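You operate a simulated robot arm through the tools that you are given. There is no shell and no other tool.

You are at the controls of a simulated robot arm. One attempt, no reset.

## Task
Fill the open box with the pencils it names and tie it up.
Fine: they lie on the beige tray; lid on, box clamp to HOLD, crank three notches, push the TIE lever, clamp back to OPEN. Where these are worked on the way, their far stop is far enough and under half their travel is too little: box clamp.

Only the result counts: the job must be done as asked and must still hold three seconds after the hand-in. Knocking over, shifting, dropping, spilling or breaking anything else fails it. Lids that push on must go on centred and level and be pressed home; caps that screw on are set level and turned clockwise until they are tight.

## Robot
A 6-joint arm with a two-finger gripper, fixed in place. Base frame: the origin is at the foot of the arm, x ahead of it, y to its left, z up; the work surface is at about z = 838. Readings come in mm, degrees, newtons and seconds.
Its first joint turns from -166.0 to 166.0 degrees. Payload 2.45 kg.
Tool frame: the origin (TCP) lies between the finger pads and is the grasp point; the fingertips stand 20 mm ahead of it; z points along the fingers, y is the line along which they close. The gripper opens to 140 mm. The gripper's body begins 168 mm behind the TCP.
Orientation is that of the tool frame in the base frame, as a unit quaternion [w, x, y, z]. With the fingers straight down and closing along the base's y, the tool's x points along the base's -x, its y along +y and its z along -z.

## Interface
- The arm moves only by the tool play_rows. Its arguments are lists of equal length, an entry for each row: "xyz": the shift along the base's x, y, z in mm, a list of three; "angular": the turn, a rotation vector about the base's x, y, z in degrees, a list of three; "jaw": the opening, from 0 (shut) to 1 (fully open). In form: {"xyz": [[dx, dy, dz], ...], "angular": [[rx, ry, rz], ...], "jaw": [jaw, ...]}. A call has 1 to 20 rows; each row is the pose to reach, as a shift and turn from the pose commanded when the call began. A row lasts 0.2 s, in which the tool goes at most 50 mm and 8.6 degrees; a call with a longer step from one row to the next is refused whole, and so is a gripper value outside its range. Where a pose cannot be reached the arm comes as near as it can. A force on the tool above 90 N (or 10 N above the force at the start of the call, whichever is more), or a blocked arm, ends the call early, and 0.2 s more pass. Each finger travels about 45 mm/s and halts on what it meets, pressing with about 32 N; the grip force reading is that of the motor and also rises with nothing between the fingers. The clock runs only during rows and for 0.2 s after the last one: add rows that repeat a pose to give the fingers time. It gives the time, the measured TCP pose, the force on the tool (base axes), the opening and the grip force at its end, in the units of the frame above (readings bear some noise), with the torque about the TCP (base axes, N m) and any sound that the robot's microphone picked up, and new pictures: "pictures" is both (left out), scene, wrist or none.
- Cameras (640 x 400 px; columns grow to the right, rows downward): "scene" is fixed at [51.1, 500.2, 1459.5]; the picture's right is [-0.27, -0.96, 0.00], its down [-0.40, 0.11, -0.91] and it looks along [0.88, -0.24, -0.41] (base axes); focal length 315 px, centre (320, 200). "wrist" rides on the gripper at [78, 11, -209] in the tool frame; the picture's right is [-0.14, 0.99, 0.00], its down [-0.92, -0.13, -0.37] and it looks along [-0.37, -0.05, 0.93] (tool axes); focal length 280 px, centre (320, 200).
- locate(camera, pixels): for up to 12 pixels [column, row] of the newest picture of that camera ("zoom" is the newest enlarged one), the place [x, y, z] in the base frame of the surface seen there, good to about 2 mm. It takes no simulated time.
- enlarge(camera, box): a new picture of the part [left, top, right, bottom] of that camera's present view, enlarged. It takes no simulated time.
- sign_off(): hands the job in; it is judged then, once.

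Unless the task says otherwise, let go and move clear before handing in.

The tools are called as a command line: name --argument value ..., lists and objects as JSON in quotes. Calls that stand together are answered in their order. play_rows: Moves the arm, as the interface text tells. Its arguments: {"type":"object","properties":{"xyz":{"type":"array"},"angular":{"type":"array"},"jaw":{"type":"array"},"pictures":{"type":"string","enum":["both","scene","wrist","none"]}},"required":["xyz","angular","jaw"]} The other tools are called the same way: locate (camera, pixels) gives the place of the surface under pixels of a picture; enlarge (camera, box) takes an enlarged picture of a part of a camera's view; sign_off () hands the job in.

At the start:

```text
time: 0.0
eef_pos: [802.9, -219.2, 1227.1]
orientation: [-0.001, 0.0, 1.0, 0.0]
contact_force: [1.0, 0.3, -0.1]
wrist_torque: [-0.03, 0.0, 0.0]
finger_gap: 139.8
gripper_force: 0.0
```

scene: 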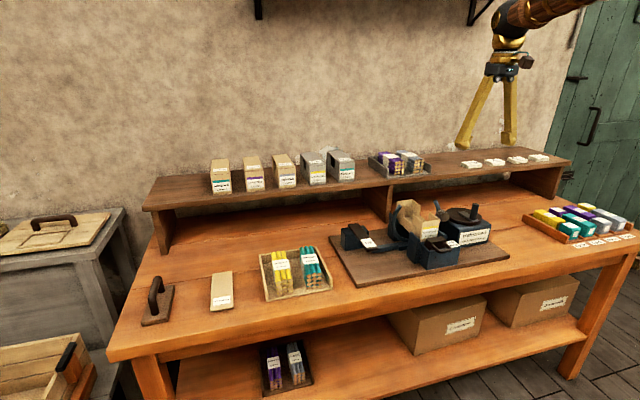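
wrist: 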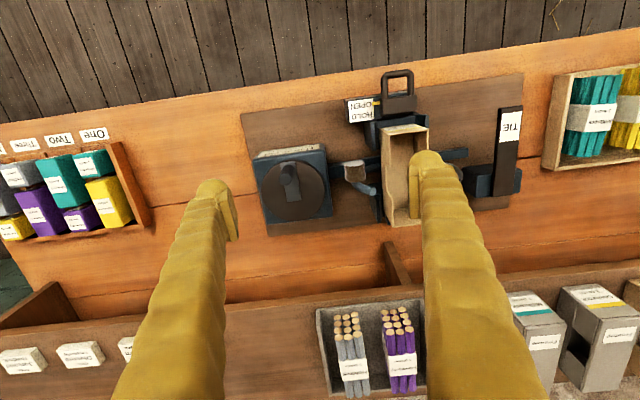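

The scene picture shows the packing station around (430,235), the beige tray at (295,275) and a lid at (221,290). I'll enlarge the parts to read the labels.

enlarge --camera "scene" --box '[330, 180, 520, 290]'

enlarge --camera "scene" --box '[190, 230, 350, 320]'

enlarge --camera "wrist" --box '[230, 60, 540, 250]'

enlarge --camera "scene" --box '[200, 140, 360, 200]'

enlarge --camera "wrist" --box '[530, 50, 640, 190]'

enlarge --camera "scene" --box '[520, 190, 640, 260]'

```text
3.37 times, centred on (425, 235) of scene
```

zoom: 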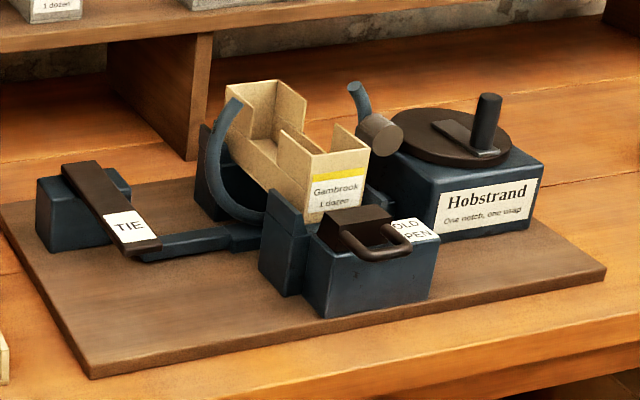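

```text
4.00 times, centred on (270, 275) of scene
```

zoom: 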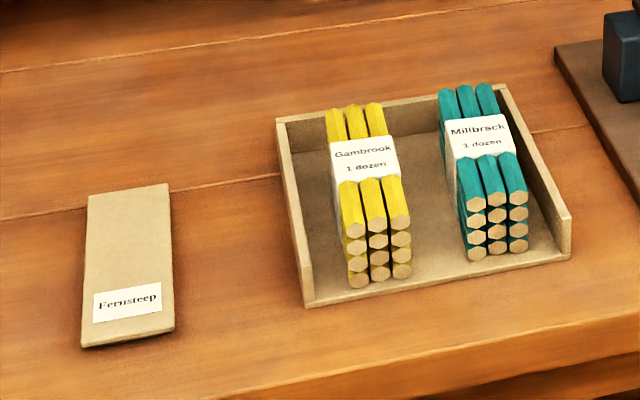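

```text
2.06 times, centred on (385, 155) of wrist
```

zoom: 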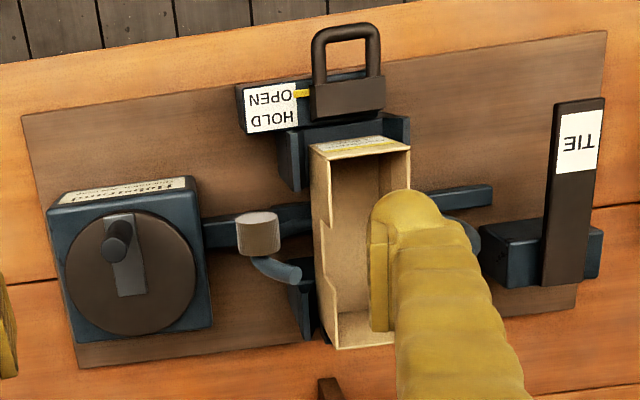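

```text
4.00 times, centred on (280, 170) of scene
```

zoom: 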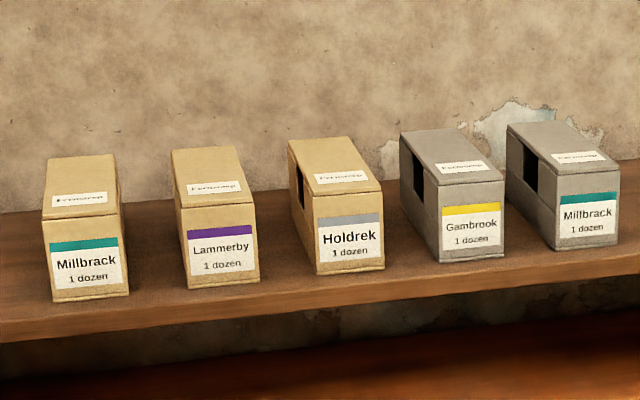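

```text
2.86 times, centred on (585, 120) of wrist
```

zoom: 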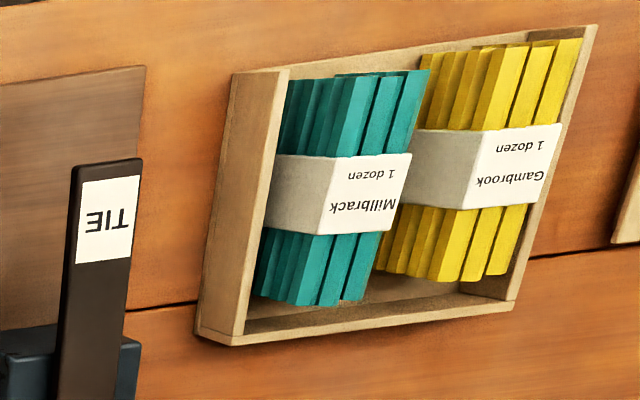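

```text
5.33 times, centred on (580, 225) of scene
```

zoom: 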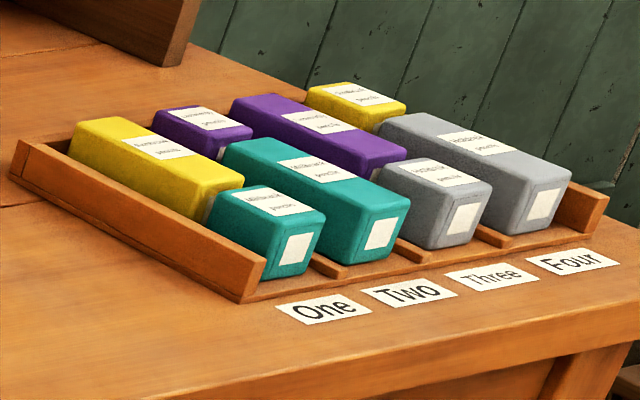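

The box at zoom (340,190) is labelled Gambrook with a yellow band, so the yellow bundle on the beige tray goes in; the lid is the plain one marked Fernsteep. Now I'll measure the positions.

enlarge --camera "scene" --box '[190, 230, 350, 330]'

locate --camera "zoom" --pixels '[[345, 112], [390, 112], [365, 150], [350, 200], [398, 190], [380, 275], [90, 196], [166, 186], [82, 344], [172, 326], [130, 250], [430, 220]]'

enlarge --camera "scene" --box '[330, 180, 520, 299]'

locate --camera "zoom" --pixels '[[490, 98], [470, 140], [130, 240], [95, 170], [350, 220], [380, 250], [252, 85], [305, 103], [307, 150], [368, 150], [210, 285], [236, 110]]'

locate --camera "wrist" --pixels '[[386, 132], [425, 128], [390, 222], [396, 75], [398, 105], [368, 106], [291, 172], [292, 205], [510, 120], [505, 185], [354, 170], [445, 170]]'

```text
4.00 times, centred on (270, 280) of scene
```

zoom: 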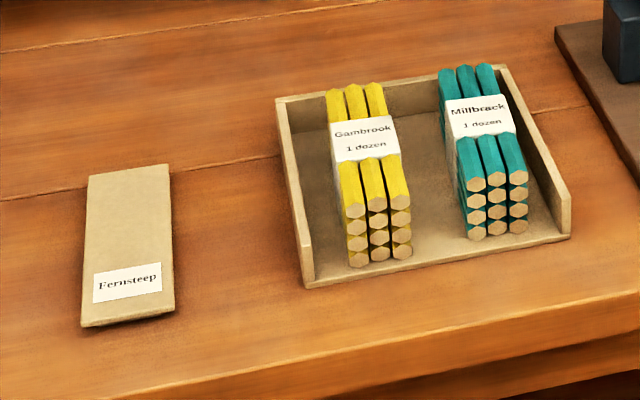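

```text
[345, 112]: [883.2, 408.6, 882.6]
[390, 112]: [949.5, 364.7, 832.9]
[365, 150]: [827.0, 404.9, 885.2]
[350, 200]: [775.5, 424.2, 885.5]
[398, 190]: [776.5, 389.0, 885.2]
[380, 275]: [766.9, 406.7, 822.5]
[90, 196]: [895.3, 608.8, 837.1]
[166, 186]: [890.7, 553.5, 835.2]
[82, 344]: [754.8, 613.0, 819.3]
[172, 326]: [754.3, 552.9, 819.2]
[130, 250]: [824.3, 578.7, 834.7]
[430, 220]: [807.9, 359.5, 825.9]
```

```text
3.36 times, centred on (425, 240) of scene
```

zoom: 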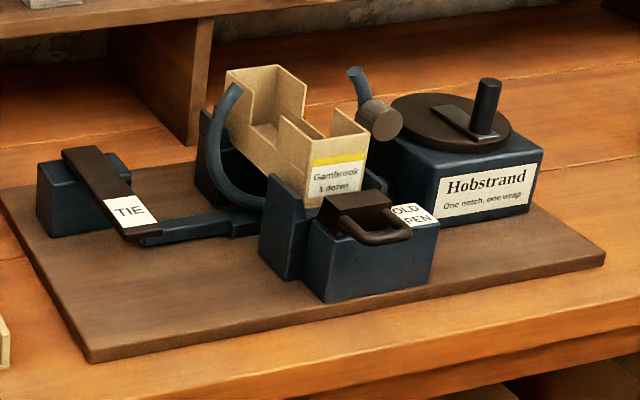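

```text
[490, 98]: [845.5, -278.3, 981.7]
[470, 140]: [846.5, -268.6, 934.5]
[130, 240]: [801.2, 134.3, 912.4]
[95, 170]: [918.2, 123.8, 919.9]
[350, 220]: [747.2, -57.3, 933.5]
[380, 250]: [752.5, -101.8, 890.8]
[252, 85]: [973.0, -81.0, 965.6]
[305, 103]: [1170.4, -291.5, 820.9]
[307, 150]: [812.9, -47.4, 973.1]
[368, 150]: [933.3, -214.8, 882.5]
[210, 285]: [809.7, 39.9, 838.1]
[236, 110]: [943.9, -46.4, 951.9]
```

```text
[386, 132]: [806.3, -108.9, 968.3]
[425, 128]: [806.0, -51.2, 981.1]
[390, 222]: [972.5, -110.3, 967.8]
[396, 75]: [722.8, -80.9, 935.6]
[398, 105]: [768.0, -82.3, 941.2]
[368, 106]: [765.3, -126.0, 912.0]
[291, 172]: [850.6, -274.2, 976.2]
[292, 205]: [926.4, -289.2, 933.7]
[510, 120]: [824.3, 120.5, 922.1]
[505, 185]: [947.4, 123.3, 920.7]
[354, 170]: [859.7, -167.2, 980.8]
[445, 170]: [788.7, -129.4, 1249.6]
```

The box spans about x 806–974, y −110 to −50. I'll move the wrist camera over the station for a clear look.

play_rows --xyz '[[-20, 40, -5], [-40, 80, -10], [-60, 120, -15], [-80, 150, -20], [-80, 150, -20]]' --angular '[[0, 0, 0], [0, 0, 0], [0, 0, 0], [0, 0, 0], [0, 0, 0]]' --jaw '[1, 1, 1, 1, 1]' --pictures "wrist"

```text
time: 1.2
eef_pos: [723.9, -70.1, 1206.4]
orientation: [0.001, 0.0, 1.0, 0.0]
contact_force: [0.8, -0.2, -0.5]
wrist_torque: [0.02, -0.01, 0.03]
finger_gap: 140.2
gripper_force: 0.1
```

wrist: 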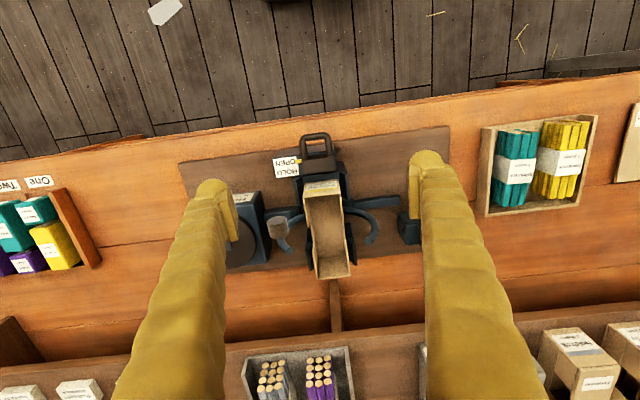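

enlarge --camera "wrist" --box '[230, 120, 430, 290]'

enlarge --camera "wrist" --box '[260, 130, 400, 220]'

locate --camera "wrist" --pixels '[[304, 184], [340, 181], [318, 278], [350, 273], [332, 250], [327, 205], [317, 222], [345, 205], [315, 137], [315, 150], [380, 203], [278, 228]]'

locate --camera "zoom" --pixels '[[60, 140], [110, 140]]'

```text
2.35 times, centred on (330, 205) of wrist
```

zoom: 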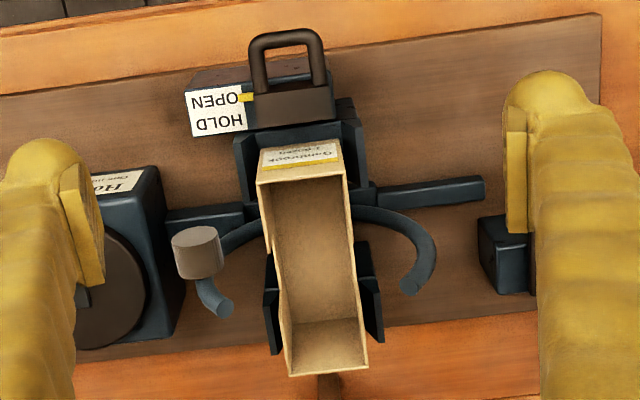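

```text
4.44 times, centred on (330, 175) of wrist
```

zoom: 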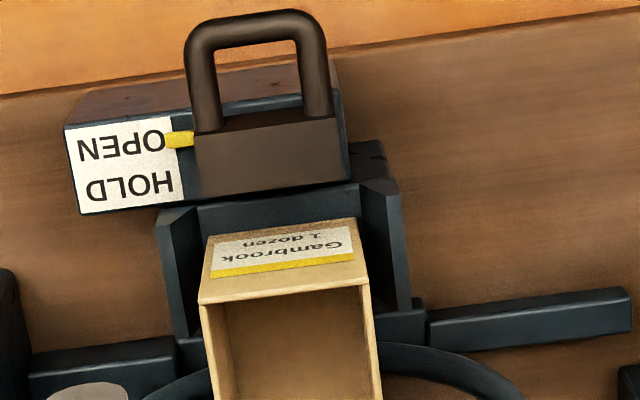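

```text
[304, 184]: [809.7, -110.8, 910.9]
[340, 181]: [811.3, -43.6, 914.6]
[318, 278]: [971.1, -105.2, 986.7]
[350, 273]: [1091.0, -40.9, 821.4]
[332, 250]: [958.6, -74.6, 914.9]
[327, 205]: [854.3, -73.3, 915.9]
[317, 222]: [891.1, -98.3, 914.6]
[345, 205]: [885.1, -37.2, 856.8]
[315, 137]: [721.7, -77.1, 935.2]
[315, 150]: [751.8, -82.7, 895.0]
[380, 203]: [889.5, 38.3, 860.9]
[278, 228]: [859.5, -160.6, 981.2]
```

```text
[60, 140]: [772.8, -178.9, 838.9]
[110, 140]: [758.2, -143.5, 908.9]
```

I'll measure the box walls and its side cut-outs more precisely.

enlarge --camera "wrist" --box '[280, 170, 380, 290]'

enlarge --camera "scene" --box '[380, 190, 460, 270]'

```text
3.33 times, centred on (330, 230) of wrist
```

zoom: 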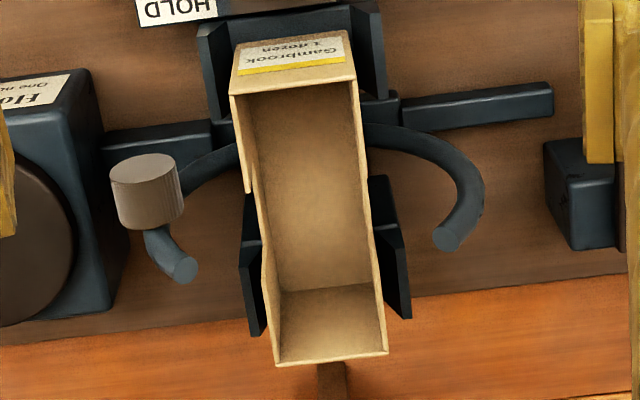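

```text
5.00 times, centred on (420, 230) of scene
```

zoom: 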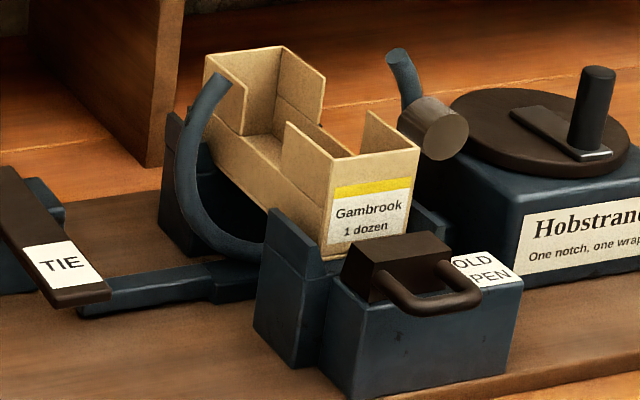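

locate --camera "zoom" --pixels '[[284, 125], [302, 155], [210, 60], [240, 85], [325, 160], [335, 140], [415, 148], [275, 62], [322, 78], [240, 130], [365, 120], [260, 190]]'

locate --camera "zoom" --pixels '[[209, 85], [188, 200], [400, 60], [430, 290], [400, 255], [455, 300], [598, 72], [585, 140], [560, 130], [545, 100], [610, 130], [460, 130]]'

enlarge --camera "wrist" --box '[280, 170, 380, 290]'

locate --camera "zoom" --pixels '[[233, 94], [355, 80], [231, 92], [246, 190], [256, 190], [263, 240], [277, 362], [386, 350], [330, 358], [357, 90], [384, 340], [290, 88]]'

locate --camera "zoom" --pixels '[[250, 110], [300, 200], [280, 300], [330, 310], [375, 330], [362, 130], [266, 265], [270, 330], [290, 50], [250, 250], [395, 220], [450, 200]]'

```text
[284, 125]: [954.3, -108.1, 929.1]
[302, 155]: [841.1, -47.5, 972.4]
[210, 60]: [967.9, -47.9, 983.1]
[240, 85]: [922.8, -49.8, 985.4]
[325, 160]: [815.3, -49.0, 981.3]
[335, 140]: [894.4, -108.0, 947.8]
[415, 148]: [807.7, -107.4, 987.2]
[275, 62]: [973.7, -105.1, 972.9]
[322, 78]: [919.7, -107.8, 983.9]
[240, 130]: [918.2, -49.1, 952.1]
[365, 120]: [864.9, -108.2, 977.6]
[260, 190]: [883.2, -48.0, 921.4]
```

```text
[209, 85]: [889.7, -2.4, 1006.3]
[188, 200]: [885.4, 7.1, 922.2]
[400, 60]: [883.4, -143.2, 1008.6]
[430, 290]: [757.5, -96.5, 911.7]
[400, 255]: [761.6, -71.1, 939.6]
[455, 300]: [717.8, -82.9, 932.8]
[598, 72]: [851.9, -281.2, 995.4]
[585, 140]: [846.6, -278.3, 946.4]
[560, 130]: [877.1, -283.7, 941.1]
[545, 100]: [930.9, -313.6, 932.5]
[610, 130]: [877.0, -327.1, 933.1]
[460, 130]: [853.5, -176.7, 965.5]
```

```text
3.33 times, centred on (330, 230) of wrist
```

zoom: 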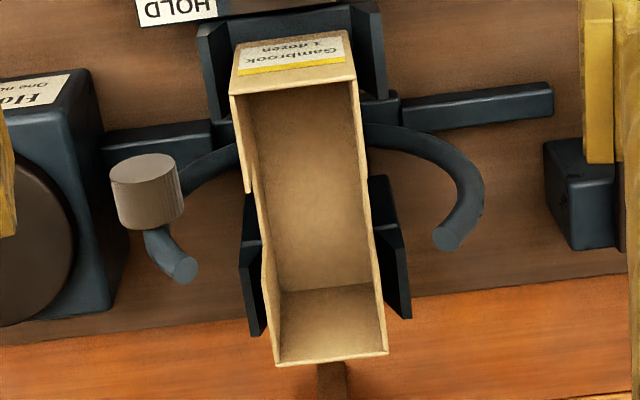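

```text
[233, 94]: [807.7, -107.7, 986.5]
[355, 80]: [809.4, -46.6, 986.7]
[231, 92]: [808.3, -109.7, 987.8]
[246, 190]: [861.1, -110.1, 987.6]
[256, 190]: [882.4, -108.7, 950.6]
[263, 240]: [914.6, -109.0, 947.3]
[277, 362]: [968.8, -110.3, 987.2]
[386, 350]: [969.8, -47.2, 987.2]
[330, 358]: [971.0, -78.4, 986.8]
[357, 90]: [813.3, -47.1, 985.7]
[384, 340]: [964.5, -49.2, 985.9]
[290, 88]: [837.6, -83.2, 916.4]
```

```text
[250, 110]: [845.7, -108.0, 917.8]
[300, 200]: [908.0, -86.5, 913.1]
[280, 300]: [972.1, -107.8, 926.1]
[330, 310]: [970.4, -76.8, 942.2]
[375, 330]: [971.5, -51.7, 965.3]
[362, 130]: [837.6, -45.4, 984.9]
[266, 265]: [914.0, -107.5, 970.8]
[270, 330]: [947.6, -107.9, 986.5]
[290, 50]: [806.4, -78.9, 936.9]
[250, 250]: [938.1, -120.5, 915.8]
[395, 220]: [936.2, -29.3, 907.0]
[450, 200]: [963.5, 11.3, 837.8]
```

The box has an outer footprint of x 807–972, y −110 to −47, a rim at z 987, a floor at about 915, and cut-outs at x 862–916 down to z 949 for the fingers. Next I'll look at the tray.

play_rows --xyz '[[0, 48, 0], [0, 96, 0], [0, 144, 0], [0, 192, 0], [0, 240, 0], [0, 288, 0], [0, 336, 0], [-10, 384, -10], [-20, 430, -20], [-24, 470, -30], [-24, 490, -50], [-24, 490, -50]]' --angular '[[0, 0, 0], [0, 0, 0], [0, 0, 0], [0, 0, 0], [0, 0, 0], [0, 0, 0], [0, 0, 0], [0, 0, 0], [0, 0, 0], [0, 0, 0], [0, 0, 0], [0, 0, 0]]' --jaw '[1, 1, 1, 1, 1, 1, 1, 1, 1, 1, 1, 1]'

```text
time: 3.8
eef_pos: [697.3, 419.7, 1155.7]
orientation: [0.001, 0.0, 1.0, 0.0]
contact_force: [-0.6, 0.8, 0.1]
wrist_torque: [0.05, 0.0, 0.03]
finger_gap: 139.9
gripper_force: 0.0
```

scene: 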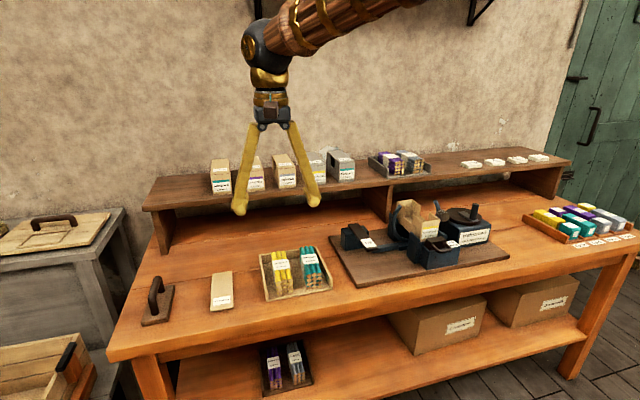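
wrist: 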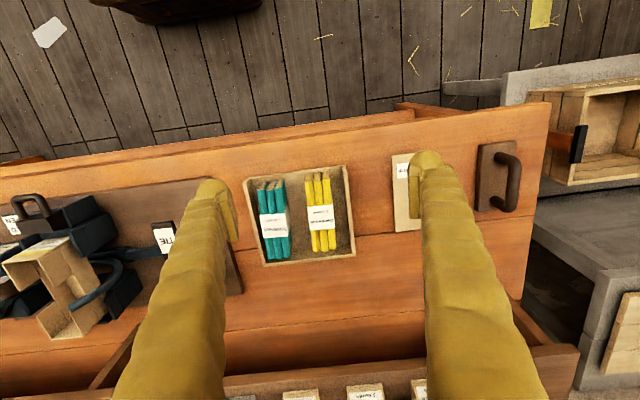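

enlarge --camera "wrist" --box '[240, 155, 360, 270]'

enlarge --camera "scene" --box '[250, 235, 345, 310]'

enlarge --camera "wrist" --box '[240, 155, 360, 270]'

```text
3.48 times, centred on (300, 212) of wrist
```

zoom: 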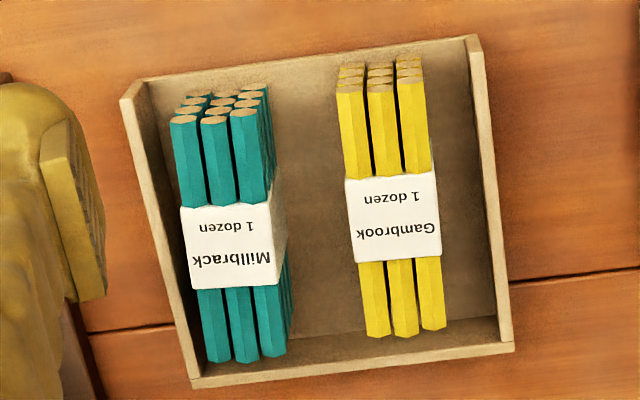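

```text
5.33 times, centred on (298, 272) of scene
```

zoom: 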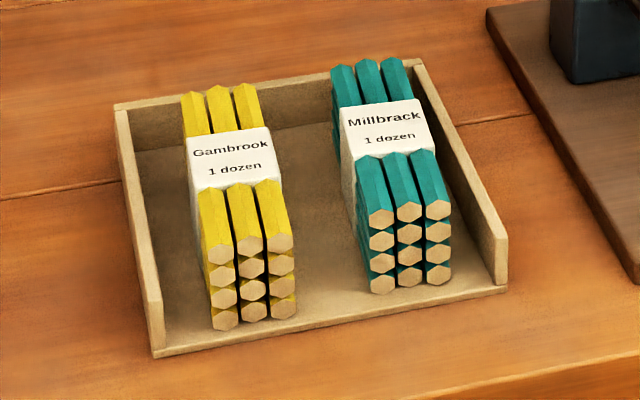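

```text
3.48 times, centred on (300, 212) of wrist
```

zoom: 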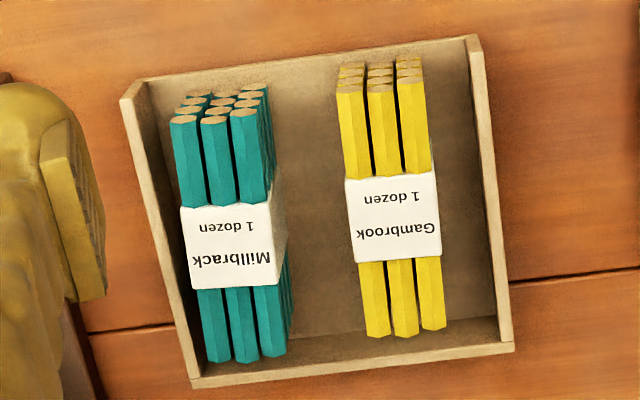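

locate --camera "zoom" --pixels '[[352, 92], [380, 92], [410, 84], [376, 330], [406, 330], [432, 322], [348, 182], [434, 174], [356, 258], [438, 252], [300, 250], [460, 250]]'

locate --camera "zoom" --pixels '[[340, 110], [428, 110], [369, 320], [441, 310], [268, 200], [286, 200], [300, 80], [280, 270], [210, 210], [220, 280], [395, 220], [400, 65]]'

```text
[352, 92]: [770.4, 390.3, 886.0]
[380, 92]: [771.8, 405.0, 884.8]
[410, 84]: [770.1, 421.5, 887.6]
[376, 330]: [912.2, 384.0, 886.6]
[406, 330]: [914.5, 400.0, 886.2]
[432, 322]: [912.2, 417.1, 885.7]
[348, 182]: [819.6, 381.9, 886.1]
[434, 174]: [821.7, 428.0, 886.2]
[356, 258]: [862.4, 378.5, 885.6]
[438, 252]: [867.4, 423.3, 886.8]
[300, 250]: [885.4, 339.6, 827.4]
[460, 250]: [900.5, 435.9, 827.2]
```

```text
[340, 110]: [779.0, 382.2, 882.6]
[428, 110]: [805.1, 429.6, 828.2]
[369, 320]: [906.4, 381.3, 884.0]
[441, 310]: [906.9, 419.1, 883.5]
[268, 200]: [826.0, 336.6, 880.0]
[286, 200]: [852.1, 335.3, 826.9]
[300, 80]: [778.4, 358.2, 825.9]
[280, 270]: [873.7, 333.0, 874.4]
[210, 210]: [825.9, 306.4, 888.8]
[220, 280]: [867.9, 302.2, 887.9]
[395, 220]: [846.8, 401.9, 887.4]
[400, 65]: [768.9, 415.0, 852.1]
```

locate --camera "zoom" --pixels '[[366, 110], [391, 320], [394, 110], [418, 320], [474, 60], [506, 335], [480, 150], [135, 110], [192, 375], [480, 130], [500, 300], [466, 60]]'

locate --camera "zoom" --pixels '[[200, 130], [231, 355], [230, 130], [260, 350], [350, 86], [380, 86], [408, 78], [378, 336], [406, 336], [434, 328], [477, 110], [490, 240]]'

```text
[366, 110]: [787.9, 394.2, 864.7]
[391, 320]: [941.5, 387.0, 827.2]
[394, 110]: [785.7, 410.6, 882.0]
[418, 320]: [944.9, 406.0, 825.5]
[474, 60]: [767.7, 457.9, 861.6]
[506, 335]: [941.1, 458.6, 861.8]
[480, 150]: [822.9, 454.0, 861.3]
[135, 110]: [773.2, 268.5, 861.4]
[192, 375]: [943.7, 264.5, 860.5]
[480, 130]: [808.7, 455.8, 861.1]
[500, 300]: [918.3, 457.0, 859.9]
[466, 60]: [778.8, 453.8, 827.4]
```

```text
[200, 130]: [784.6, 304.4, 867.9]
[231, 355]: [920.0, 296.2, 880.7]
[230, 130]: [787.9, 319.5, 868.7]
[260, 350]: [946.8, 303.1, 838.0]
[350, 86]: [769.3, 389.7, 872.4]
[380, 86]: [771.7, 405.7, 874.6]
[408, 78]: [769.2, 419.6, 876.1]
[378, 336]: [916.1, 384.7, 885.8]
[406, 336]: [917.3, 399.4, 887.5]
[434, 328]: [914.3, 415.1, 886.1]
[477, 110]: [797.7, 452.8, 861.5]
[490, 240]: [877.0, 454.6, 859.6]
```

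The Gambrook bundle is centred at about (843, 403) and turned about −2.3°. It runs from z 827 to 887 and is 46 mm wide. I'll move over it with a 70 mm opening.

play_rows --xyz '[[35, -5, -30], [70, -10, -60], [105, -14, -90], [145.7, -17, -110], [145.7, -17, -150], [145.7, -17, -190], [145.7, -17, -190]]' --angular '[[0, 0, -1], [0, 0, -2], [0, 0, -2.4], [0, 0, -2.4], [0, 0, -2.4], [0, 0, -2.4], [0, 0, -2.4]]' --jaw '[0.9, 0.8, 0.7, 0.6, 0.5, 0.5, 0.5]'

```text
time: 5.4
eef_pos: [845.5, 404.3, 968.7]
orientation: [0.0, 0.02, 1.0, 0.0]
contact_force: [0.1, 0.1, 0.0]
wrist_torque: [0.02, -0.02, 0.01]
finger_gap: 69.7
gripper_force: 0.0
```

scene: 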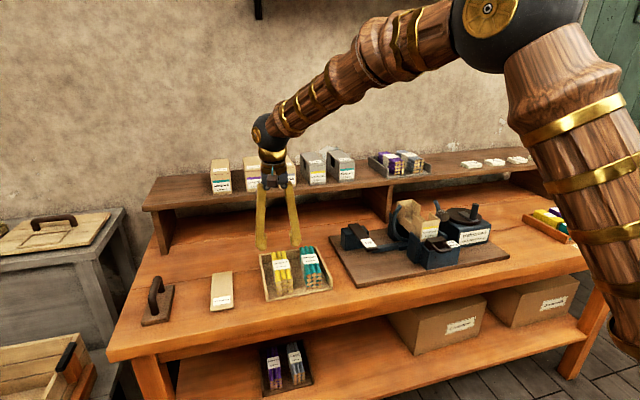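
wrist: 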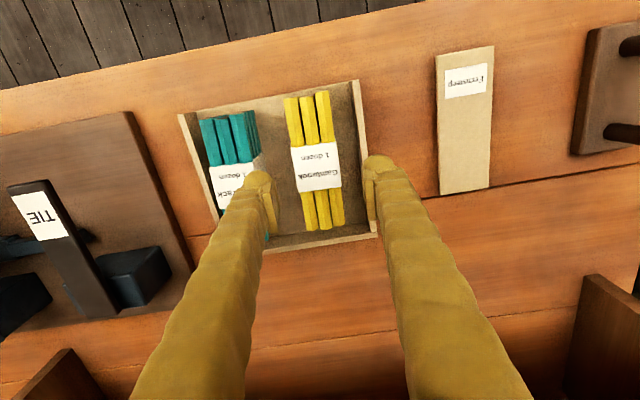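

The fingers straddle the yellow bundle (wrist 315,160), clear of the teal one. I'll go down and close.

play_rows --xyz '[[-1.5, -1, -30], [-1.5, -1, -55], [-1.5, -1, -72], [-1.5, -1, -81.5], [-1.5, -1, -81.5], [-1.5, -1, -81.5], [-1.5, -1, -81.5], [-1.5, -1, -81.5], [-1.5, -1, -81.5]]' --angular '[[0, 0, 0], [0, 0, 0], [0, 0, 0], [0, 0, 0], [0, 0, 0], [0, 0, 0], [0, 0, 0], [0, 0, 0], [0, 0, 0]]' --jaw '[0.5, 0.5, 0.5, 0.5, 0.5, 0.42, 0.36, 0.3, 0.28]'

```text
time: 7.4
eef_pos: [844.7, 403.7, 885.6]
orientation: [-0.001, 0.021, 1.0, 0.0]
contact_force: [-0.3, -0.4, 0.5]
wrist_torque: [0.0, 0.02, -0.01]
finger_gap: 47.0
gripper_force: 32.1
```

scene: 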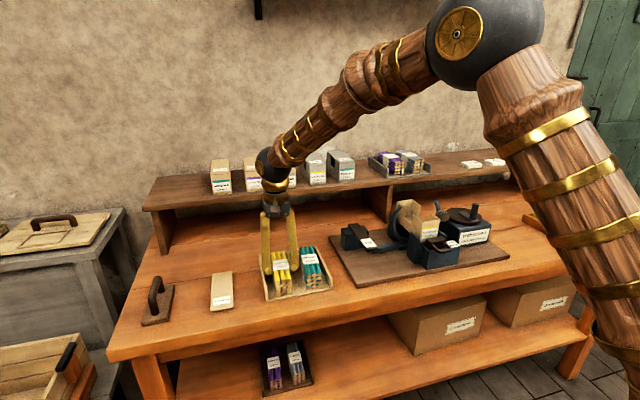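
wrist: 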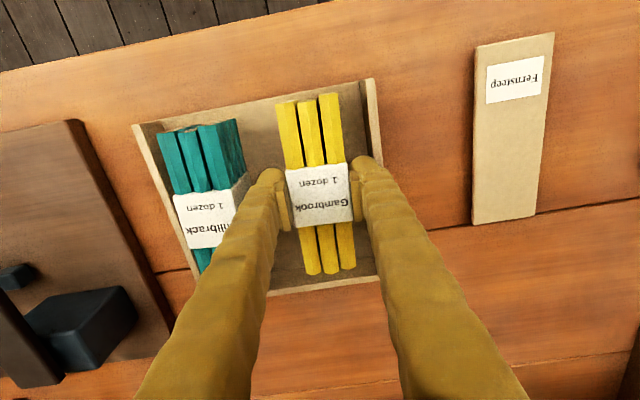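

The bundle is gripped at 47 mm. I'll lift it.

play_rows --xyz '[[0, 0, 10], [0, 0, 30], [0, 0, 60], [0, 0, 95], [0, 0, 135], [0, 0, 175], [0, 0, 215], [0, 0, 215]]' --angular '[[0, 0, 0], [0, 0, 0], [0, 0, 0], [0, 0, 0], [0, 0, 0], [0, 0, 0], [0, 0, 0], [0, 0, 0]]' --jaw '[0.28, 0.28, 0.28, 0.28, 0.28, 0.28, 0.28, 0.28]'

```text
time: 9.2
eef_pos: [844.6, 403.8, 1099.4]
orientation: [-0.001, 0.021, 1.0, 0.0]
contact_force: [0.3, 0.1, -2.2]
wrist_torque: [-0.01, -0.02, 0.0]
finger_gap: 46.9
gripper_force: 32.1
```

scene: 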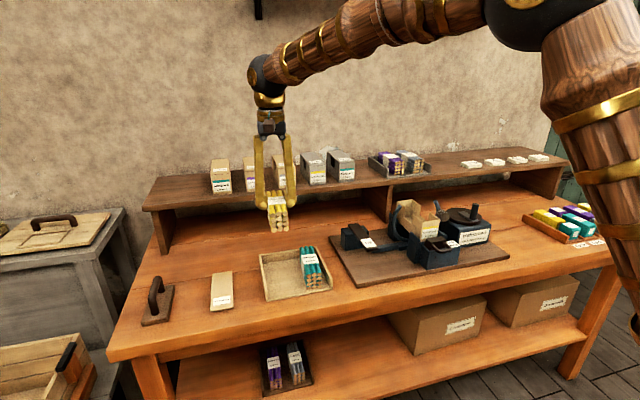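
wrist: 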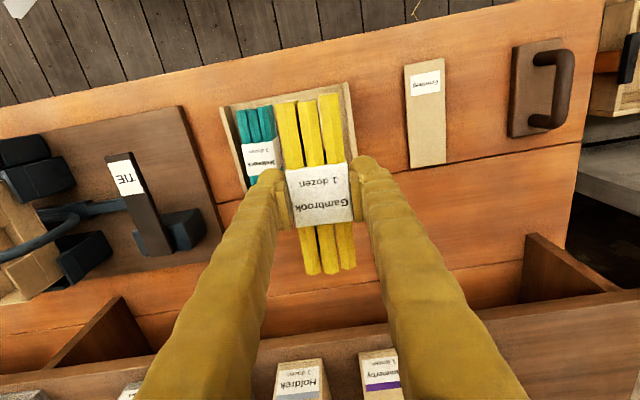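

The bundle came up level, held at wrist (318,190). I'll measure its position in the hand.

enlarge --camera "wrist" --box '[260, 85, 380, 285]'

locate --camera "wrist" --pixels '[[286, 104], [307, 101], [329, 98], [311, 268], [329, 270], [347, 264], [288, 172], [344, 164], [298, 225], [351, 218], [307, 130], [328, 250]]'

enlarge --camera "scene" --box '[245, 180, 305, 240]'

locate --camera "scene" --pixels '[[272, 220], [279, 220], [286, 220], [275, 229], [287, 229]]'

```text
2.00 times, centred on (320, 185) of wrist
```

zoom: 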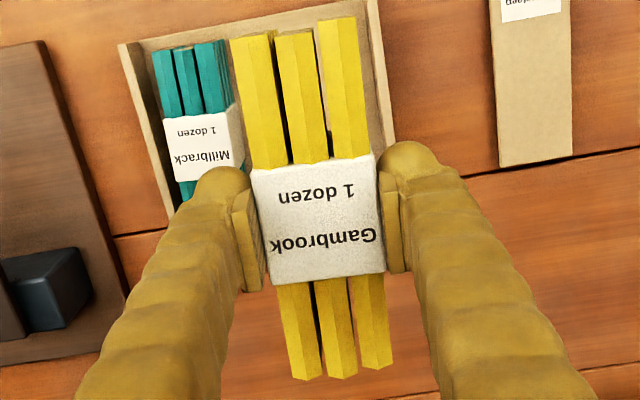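

```text
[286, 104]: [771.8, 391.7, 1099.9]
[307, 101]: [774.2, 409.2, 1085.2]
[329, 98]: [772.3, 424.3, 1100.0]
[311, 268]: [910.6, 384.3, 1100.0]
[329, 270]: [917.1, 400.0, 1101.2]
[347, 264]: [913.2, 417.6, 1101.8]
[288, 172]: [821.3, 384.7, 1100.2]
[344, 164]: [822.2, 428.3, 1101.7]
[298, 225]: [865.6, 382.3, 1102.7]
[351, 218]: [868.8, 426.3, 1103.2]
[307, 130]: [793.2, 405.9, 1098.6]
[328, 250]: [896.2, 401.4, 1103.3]
```

```text
6.67 times, centred on (275, 210) of scene
```

zoom: 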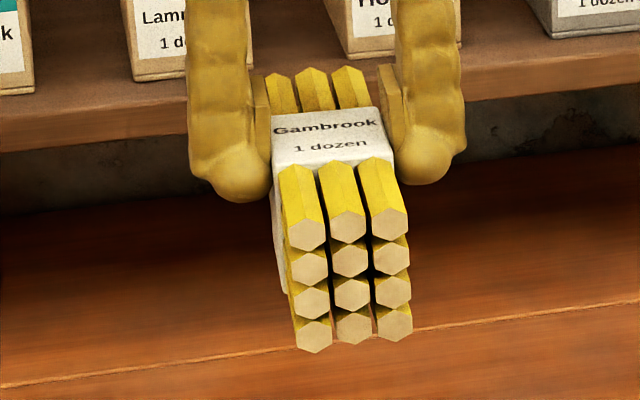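

```text
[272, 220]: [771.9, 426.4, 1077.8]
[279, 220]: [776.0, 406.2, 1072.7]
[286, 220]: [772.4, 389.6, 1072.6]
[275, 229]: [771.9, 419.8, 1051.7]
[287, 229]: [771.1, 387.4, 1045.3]
```

The bundle is centred on the TCP and level. I'll carry it over the box and square it to the box.

play_rows --xyz '[[4, -30, 10], [8, -75, 15], [12, -120, 15], [16, -165, 15], [20, -210, 15], [24, -255, 15], [28, -300, 15], [32, -345, 15], [36, -390, 15], [40, -430, 15], [43, -465, 15], [44.7, -482.2, 15], [44.7, -482.2, 15], [44.7, -482.2, 0]]' --angular '[[0, 0, 0], [0, 0, 0], [0, 0, 0.5], [0, 0, 0.8], [0, 0, 1], [0, 0, 1.3], [0, 0, 1.6], [0, 0, 2], [0, 0, 2.2], [0, 0, 2.2], [0, 0, 2.2], [0, 0, 2.2], [0, 0, 2.2], [0, 0, 2.2]]' --jaw '[0.28, 0.28, 0.28, 0.28, 0.28, 0.28, 0.28, 0.28, 0.28, 0.28, 0.28, 0.28, 0.28, 0.28]'

```text
time: 12.2
eef_pos: [889.0, -79.5, 1099.7]
orientation: [0.0, 0.002, 1.0, 0.0]
contact_force: [0.6, 0.0, -0.8]
wrist_torque: [0.02, 0.0, 0.01]
finger_gap: 46.8
gripper_force: 31.8
```

scene: 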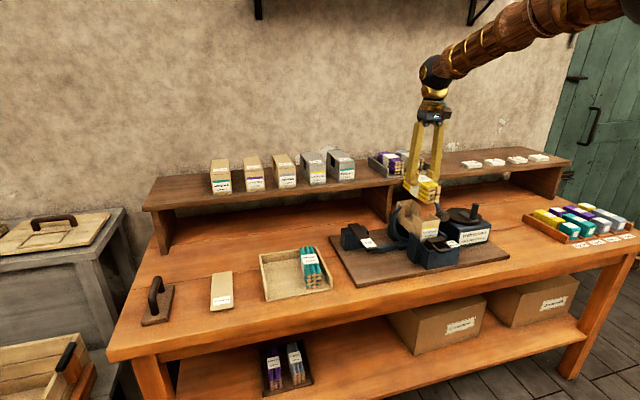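
wrist: 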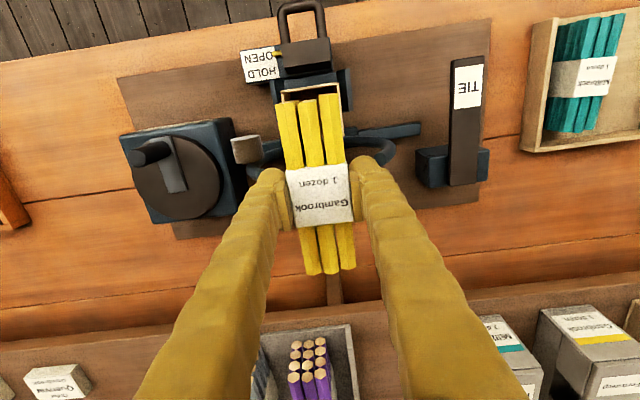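

enlarge --camera "wrist" --box '[250, 70, 390, 290]'

locate --camera "wrist" --pixels '[[286, 104], [307, 101], [329, 98], [311, 268], [329, 270], [347, 264], [282, 92], [338, 86], [310, 88], [344, 112]]'

enlarge --camera "scene" --box '[380, 150, 480, 270]'

```text
1.82 times, centred on (320, 180) of wrist
```

zoom: 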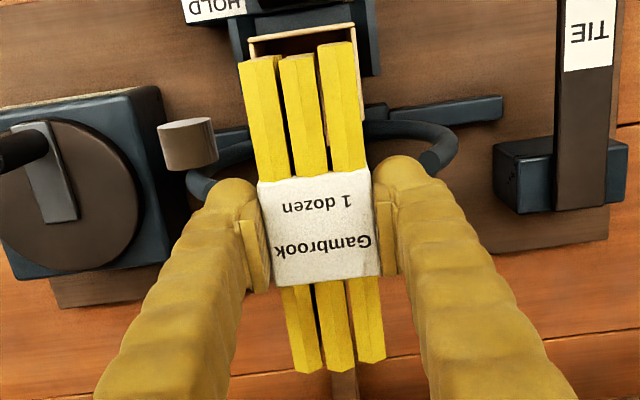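

```text
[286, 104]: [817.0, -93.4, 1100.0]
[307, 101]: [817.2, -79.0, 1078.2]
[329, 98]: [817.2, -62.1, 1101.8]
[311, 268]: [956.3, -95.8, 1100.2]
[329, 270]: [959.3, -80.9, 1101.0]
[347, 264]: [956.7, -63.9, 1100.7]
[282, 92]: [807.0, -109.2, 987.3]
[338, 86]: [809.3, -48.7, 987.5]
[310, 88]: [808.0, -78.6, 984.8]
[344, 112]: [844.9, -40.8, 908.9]
```

```text
3.33 times, centred on (430, 210) of scene
```

zoom: 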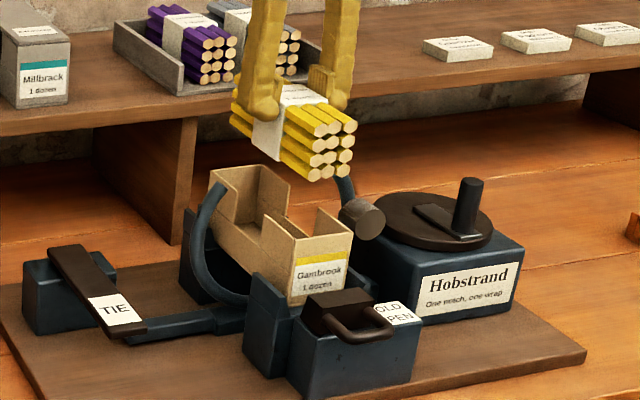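

The bundle is aligned over the box with about 5 mm spare at each end and side. I'll lower it gently.

play_rows --xyz '[[1, 0.5, -30], [1, 0.5, -60], [1, 0.5, -80], [1, 0.5, -95], [1, 0.5, -107], [1, 0.5, -116], [1, 0.5, -122], [1, 0.5, -122]]' --angular '[[0, 0, 0.5], [0, 0, 0.5], [0, 0, 0.5], [0, 0, 0.5], [0, 0, 0.5], [0, 0, 0.5], [0, 0, 0.5], [0, 0, 0.5]]' --jaw '[0.28, 0.28, 0.28, 0.28, 0.28, 0.28, 0.28, 0.28]'

```text
time: 14.0
eef_pos: [890.0, -79.5, 978.8]
orientation: [0.0, -0.003, 1.0, -0.001]
contact_force: [-0.2, 0.5, -2.4]
wrist_torque: [0.0, -0.02, 0.03]
finger_gap: 46.8
gripper_force: 32.1
```

scene: 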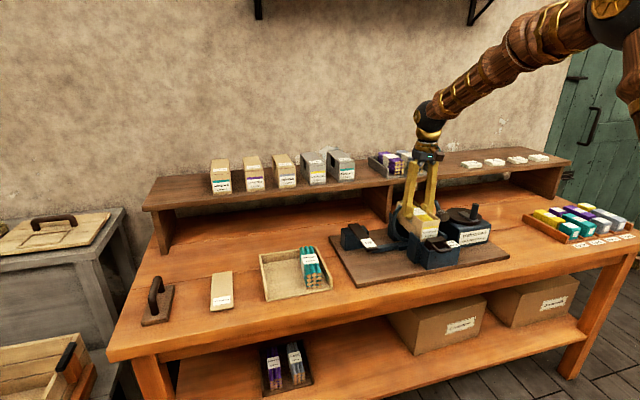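
wrist: 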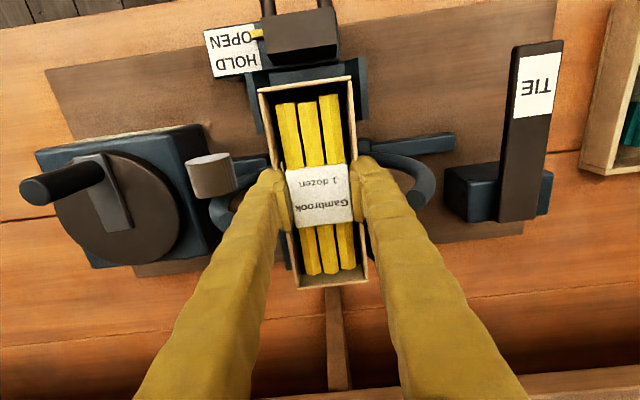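

The bundle is inside the box. I'll lower it the last millimetres while watching the force.

play_rows --xyz '[[0, 0, -1.5], [0, 0, -3], [0, 0, -4], [0, 0, -4]]' --angular '[[0, 0, 0], [0, 0, 0], [0, 0, 0], [0, 0, 0]]' --jaw '[0.28, 0.28, 0.28, 0.28]' --pictures "none"

```text
time: 15.0
eef_pos: [889.8, -79.3, 973.8]
orientation: [0.0, -0.003, 1.0, 0.0]
contact_force: [0.5, 0.1, -1.6]
wrist_torque: [-0.04, -0.02, 0.02]
finger_gap: 46.9
gripper_force: 32.5
```

play_rows --xyz '[[0, 0, -0.7], [0, 0, -1.3], [0, 0, -1.3]]' --angular '[[0, 0, 0], [0, 0, 0], [0, 0, 0]]' --jaw '[0.28, 0.28, 0.28]' --pictures "none"

locate --camera "wrist" --pixels '[[290, 110], [325, 100], [312, 265], [345, 265], [262, 90], [350, 80], [300, 285], [365, 278], [320, 82]]'

```text
time: 15.8
eef_pos: [889.2, -78.2, 973.1]
orientation: [0.0, -0.002, 1.0, -0.001]
contact_force: [-0.7, 0.4, 9.9]
wrist_torque: [0.05, 0.07, 0.03]
finger_gap: 46.9
gripper_force: 32.3
```

```text
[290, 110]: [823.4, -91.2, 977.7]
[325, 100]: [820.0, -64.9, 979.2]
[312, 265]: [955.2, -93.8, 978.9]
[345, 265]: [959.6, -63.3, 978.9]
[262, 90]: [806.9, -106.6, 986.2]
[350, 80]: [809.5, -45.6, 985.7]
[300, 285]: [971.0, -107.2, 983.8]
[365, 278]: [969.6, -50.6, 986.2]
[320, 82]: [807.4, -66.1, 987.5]
```

The force rose to 9.9 N, so the bundle is on the floor of the box. I'll release it with a small opening and lift straight up.

play_rows --xyz '[[0, 0, 0.5], [0, 0, 0.5], [0, 0, 0.5], [0, 0, 0.5], [0, 0, 15], [0, 0, 45], [0, 0, 90], [0, 0, 140], [0, 0, 180], [0, 0, 180]]' --angular '[[0, 0, 0], [0, 0, 0], [0, 0, 0], [0, 0, 0], [0, 0, 0], [0, 0, 0], [0, 0, 0], [0, 0, 0], [0, 0, 0], [0, 0, 0]]' --jaw '[0.36, 0.4, 0.43, 0.43, 0.43, 0.43, 0.43, 0.43, 0.6, 0.6]'

```text
time: 18.0
eef_pos: [887.4, -79.5, 1152.0]
orientation: [0.0, -0.003, 1.0, 0.0]
contact_force: [1.1, 0.0, -0.3]
wrist_torque: [0.02, 0.03, 0.01]
finger_gap: 83.9
gripper_force: 0.1
```

scene: 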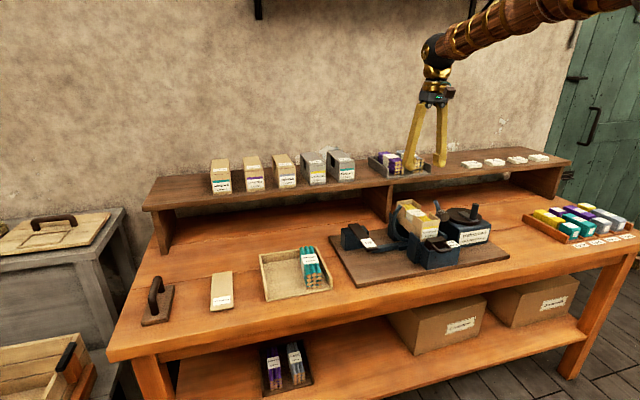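
wrist: 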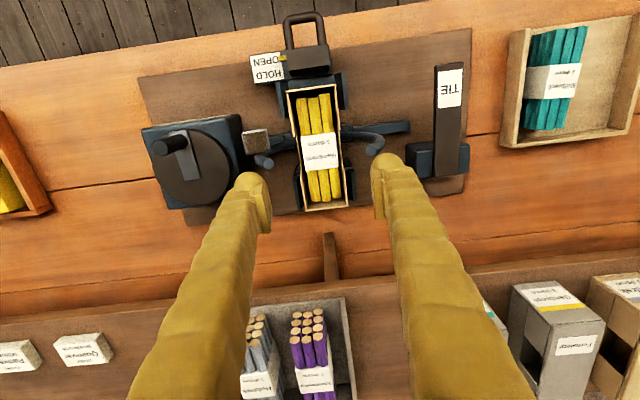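

The pencils lie in the box (wrist 320,150). I'll check that the box has not moved and measure the station's controls.

enlarge --camera "wrist" --box '[140, 10, 480, 222]'

locate --camera "wrist" --pixels '[[288, 88], [335, 84], [306, 208], [346, 204], [320, 150], [285, 20], [320, 18], [306, 55], [290, 60], [322, 60], [303, 15], [302, 40]]'

locate --camera "wrist" --pixels '[[155, 148], [170, 142], [185, 175], [192, 170], [225, 165], [160, 190], [448, 75], [449, 100], [452, 172], [460, 160], [400, 128], [425, 160]]'

```text
1.88 times, centred on (310, 116) of wrist
```

zoom: 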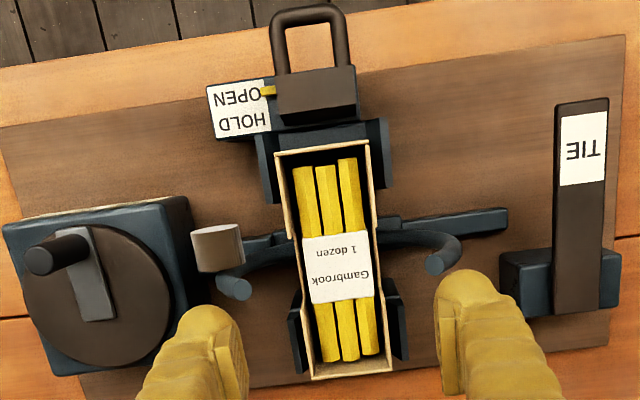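

```text
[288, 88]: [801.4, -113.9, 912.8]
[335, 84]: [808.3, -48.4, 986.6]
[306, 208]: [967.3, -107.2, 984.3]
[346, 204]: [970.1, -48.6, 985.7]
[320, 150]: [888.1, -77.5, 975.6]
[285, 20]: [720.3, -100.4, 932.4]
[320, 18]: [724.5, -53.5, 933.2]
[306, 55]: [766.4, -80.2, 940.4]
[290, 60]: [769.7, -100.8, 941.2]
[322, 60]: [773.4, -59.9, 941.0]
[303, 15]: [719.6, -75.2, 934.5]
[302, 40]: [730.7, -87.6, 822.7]
```

```text
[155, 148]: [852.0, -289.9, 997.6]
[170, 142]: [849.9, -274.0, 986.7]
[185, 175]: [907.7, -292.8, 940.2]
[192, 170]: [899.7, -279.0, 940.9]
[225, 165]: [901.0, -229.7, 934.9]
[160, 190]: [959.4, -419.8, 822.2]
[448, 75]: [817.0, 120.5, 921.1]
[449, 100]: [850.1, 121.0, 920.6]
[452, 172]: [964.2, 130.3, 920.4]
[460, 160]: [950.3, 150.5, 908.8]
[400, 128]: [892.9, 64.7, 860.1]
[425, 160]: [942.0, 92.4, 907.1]
```

The box is unmoved. I'll go and look at the lid.

play_rows --xyz '[[-15, 45, 0], [-30, 92, 0], [-45, 138, 0], [-60, 184, 0], [-75, 230, 0], [-90, 276, 0], [-105, 322, 0], [-120, 368, 0], [-135, 414, 0], [-150, 460, 0], [-165, 506, 0], [-178, 552, 0], [-188, 598, 0], [-193, 625, -20], [-193, 640, -50], [-193, 640, -50]]' --angular '[[0, 0, 0], [0, 0, 0], [0, 0, 0], [0, 0, 0], [0, 0, 0], [0, 0, 0], [0, 0, 0], [0, 0, 0], [0, 0, 0], [0, 0, 0], [0, 0, 0], [0, 0, 0], [0, 0, 0], [0, 0, 0], [0, 0, 0], [0, 0, 0]]' --jaw '[0.6, 0.6, 0.6, 0.6, 0.6, 0.6, 0.6, 0.6, 0.6, 0.6, 0.7, 0.8, 0.9, 0.9, 0.9, 0.9]'

enlarge --camera "wrist" --box '[220, 100, 440, 260]'

```text
time: 21.4
eef_pos: [695.5, 561.1, 1103.2]
orientation: [0.0, -0.003, 1.0, 0.001]
contact_force: [0.4, 0.5, -0.1]
wrist_torque: [-0.03, -0.01, 0.01]
finger_gap: 126.1
gripper_force: 0.0
```

scene: 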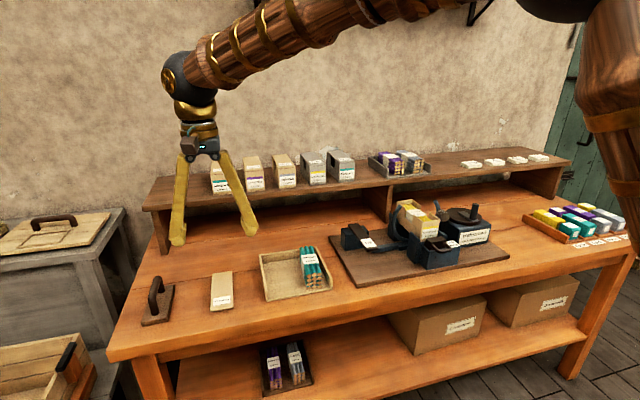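
wrist: 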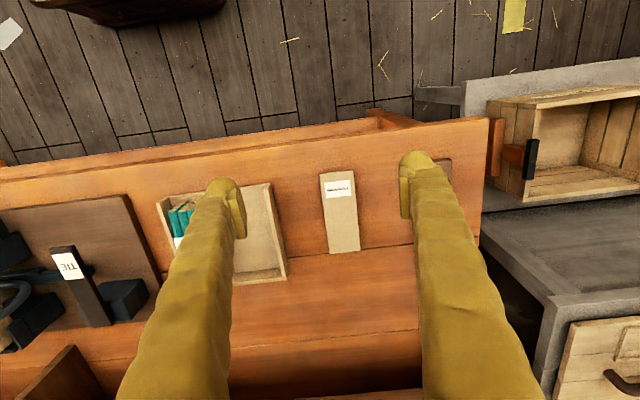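

```text
2.50 times, centred on (330, 180) of wrist
```

zoom: 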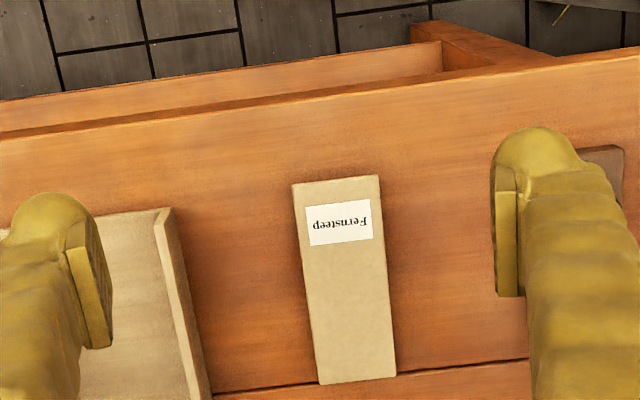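

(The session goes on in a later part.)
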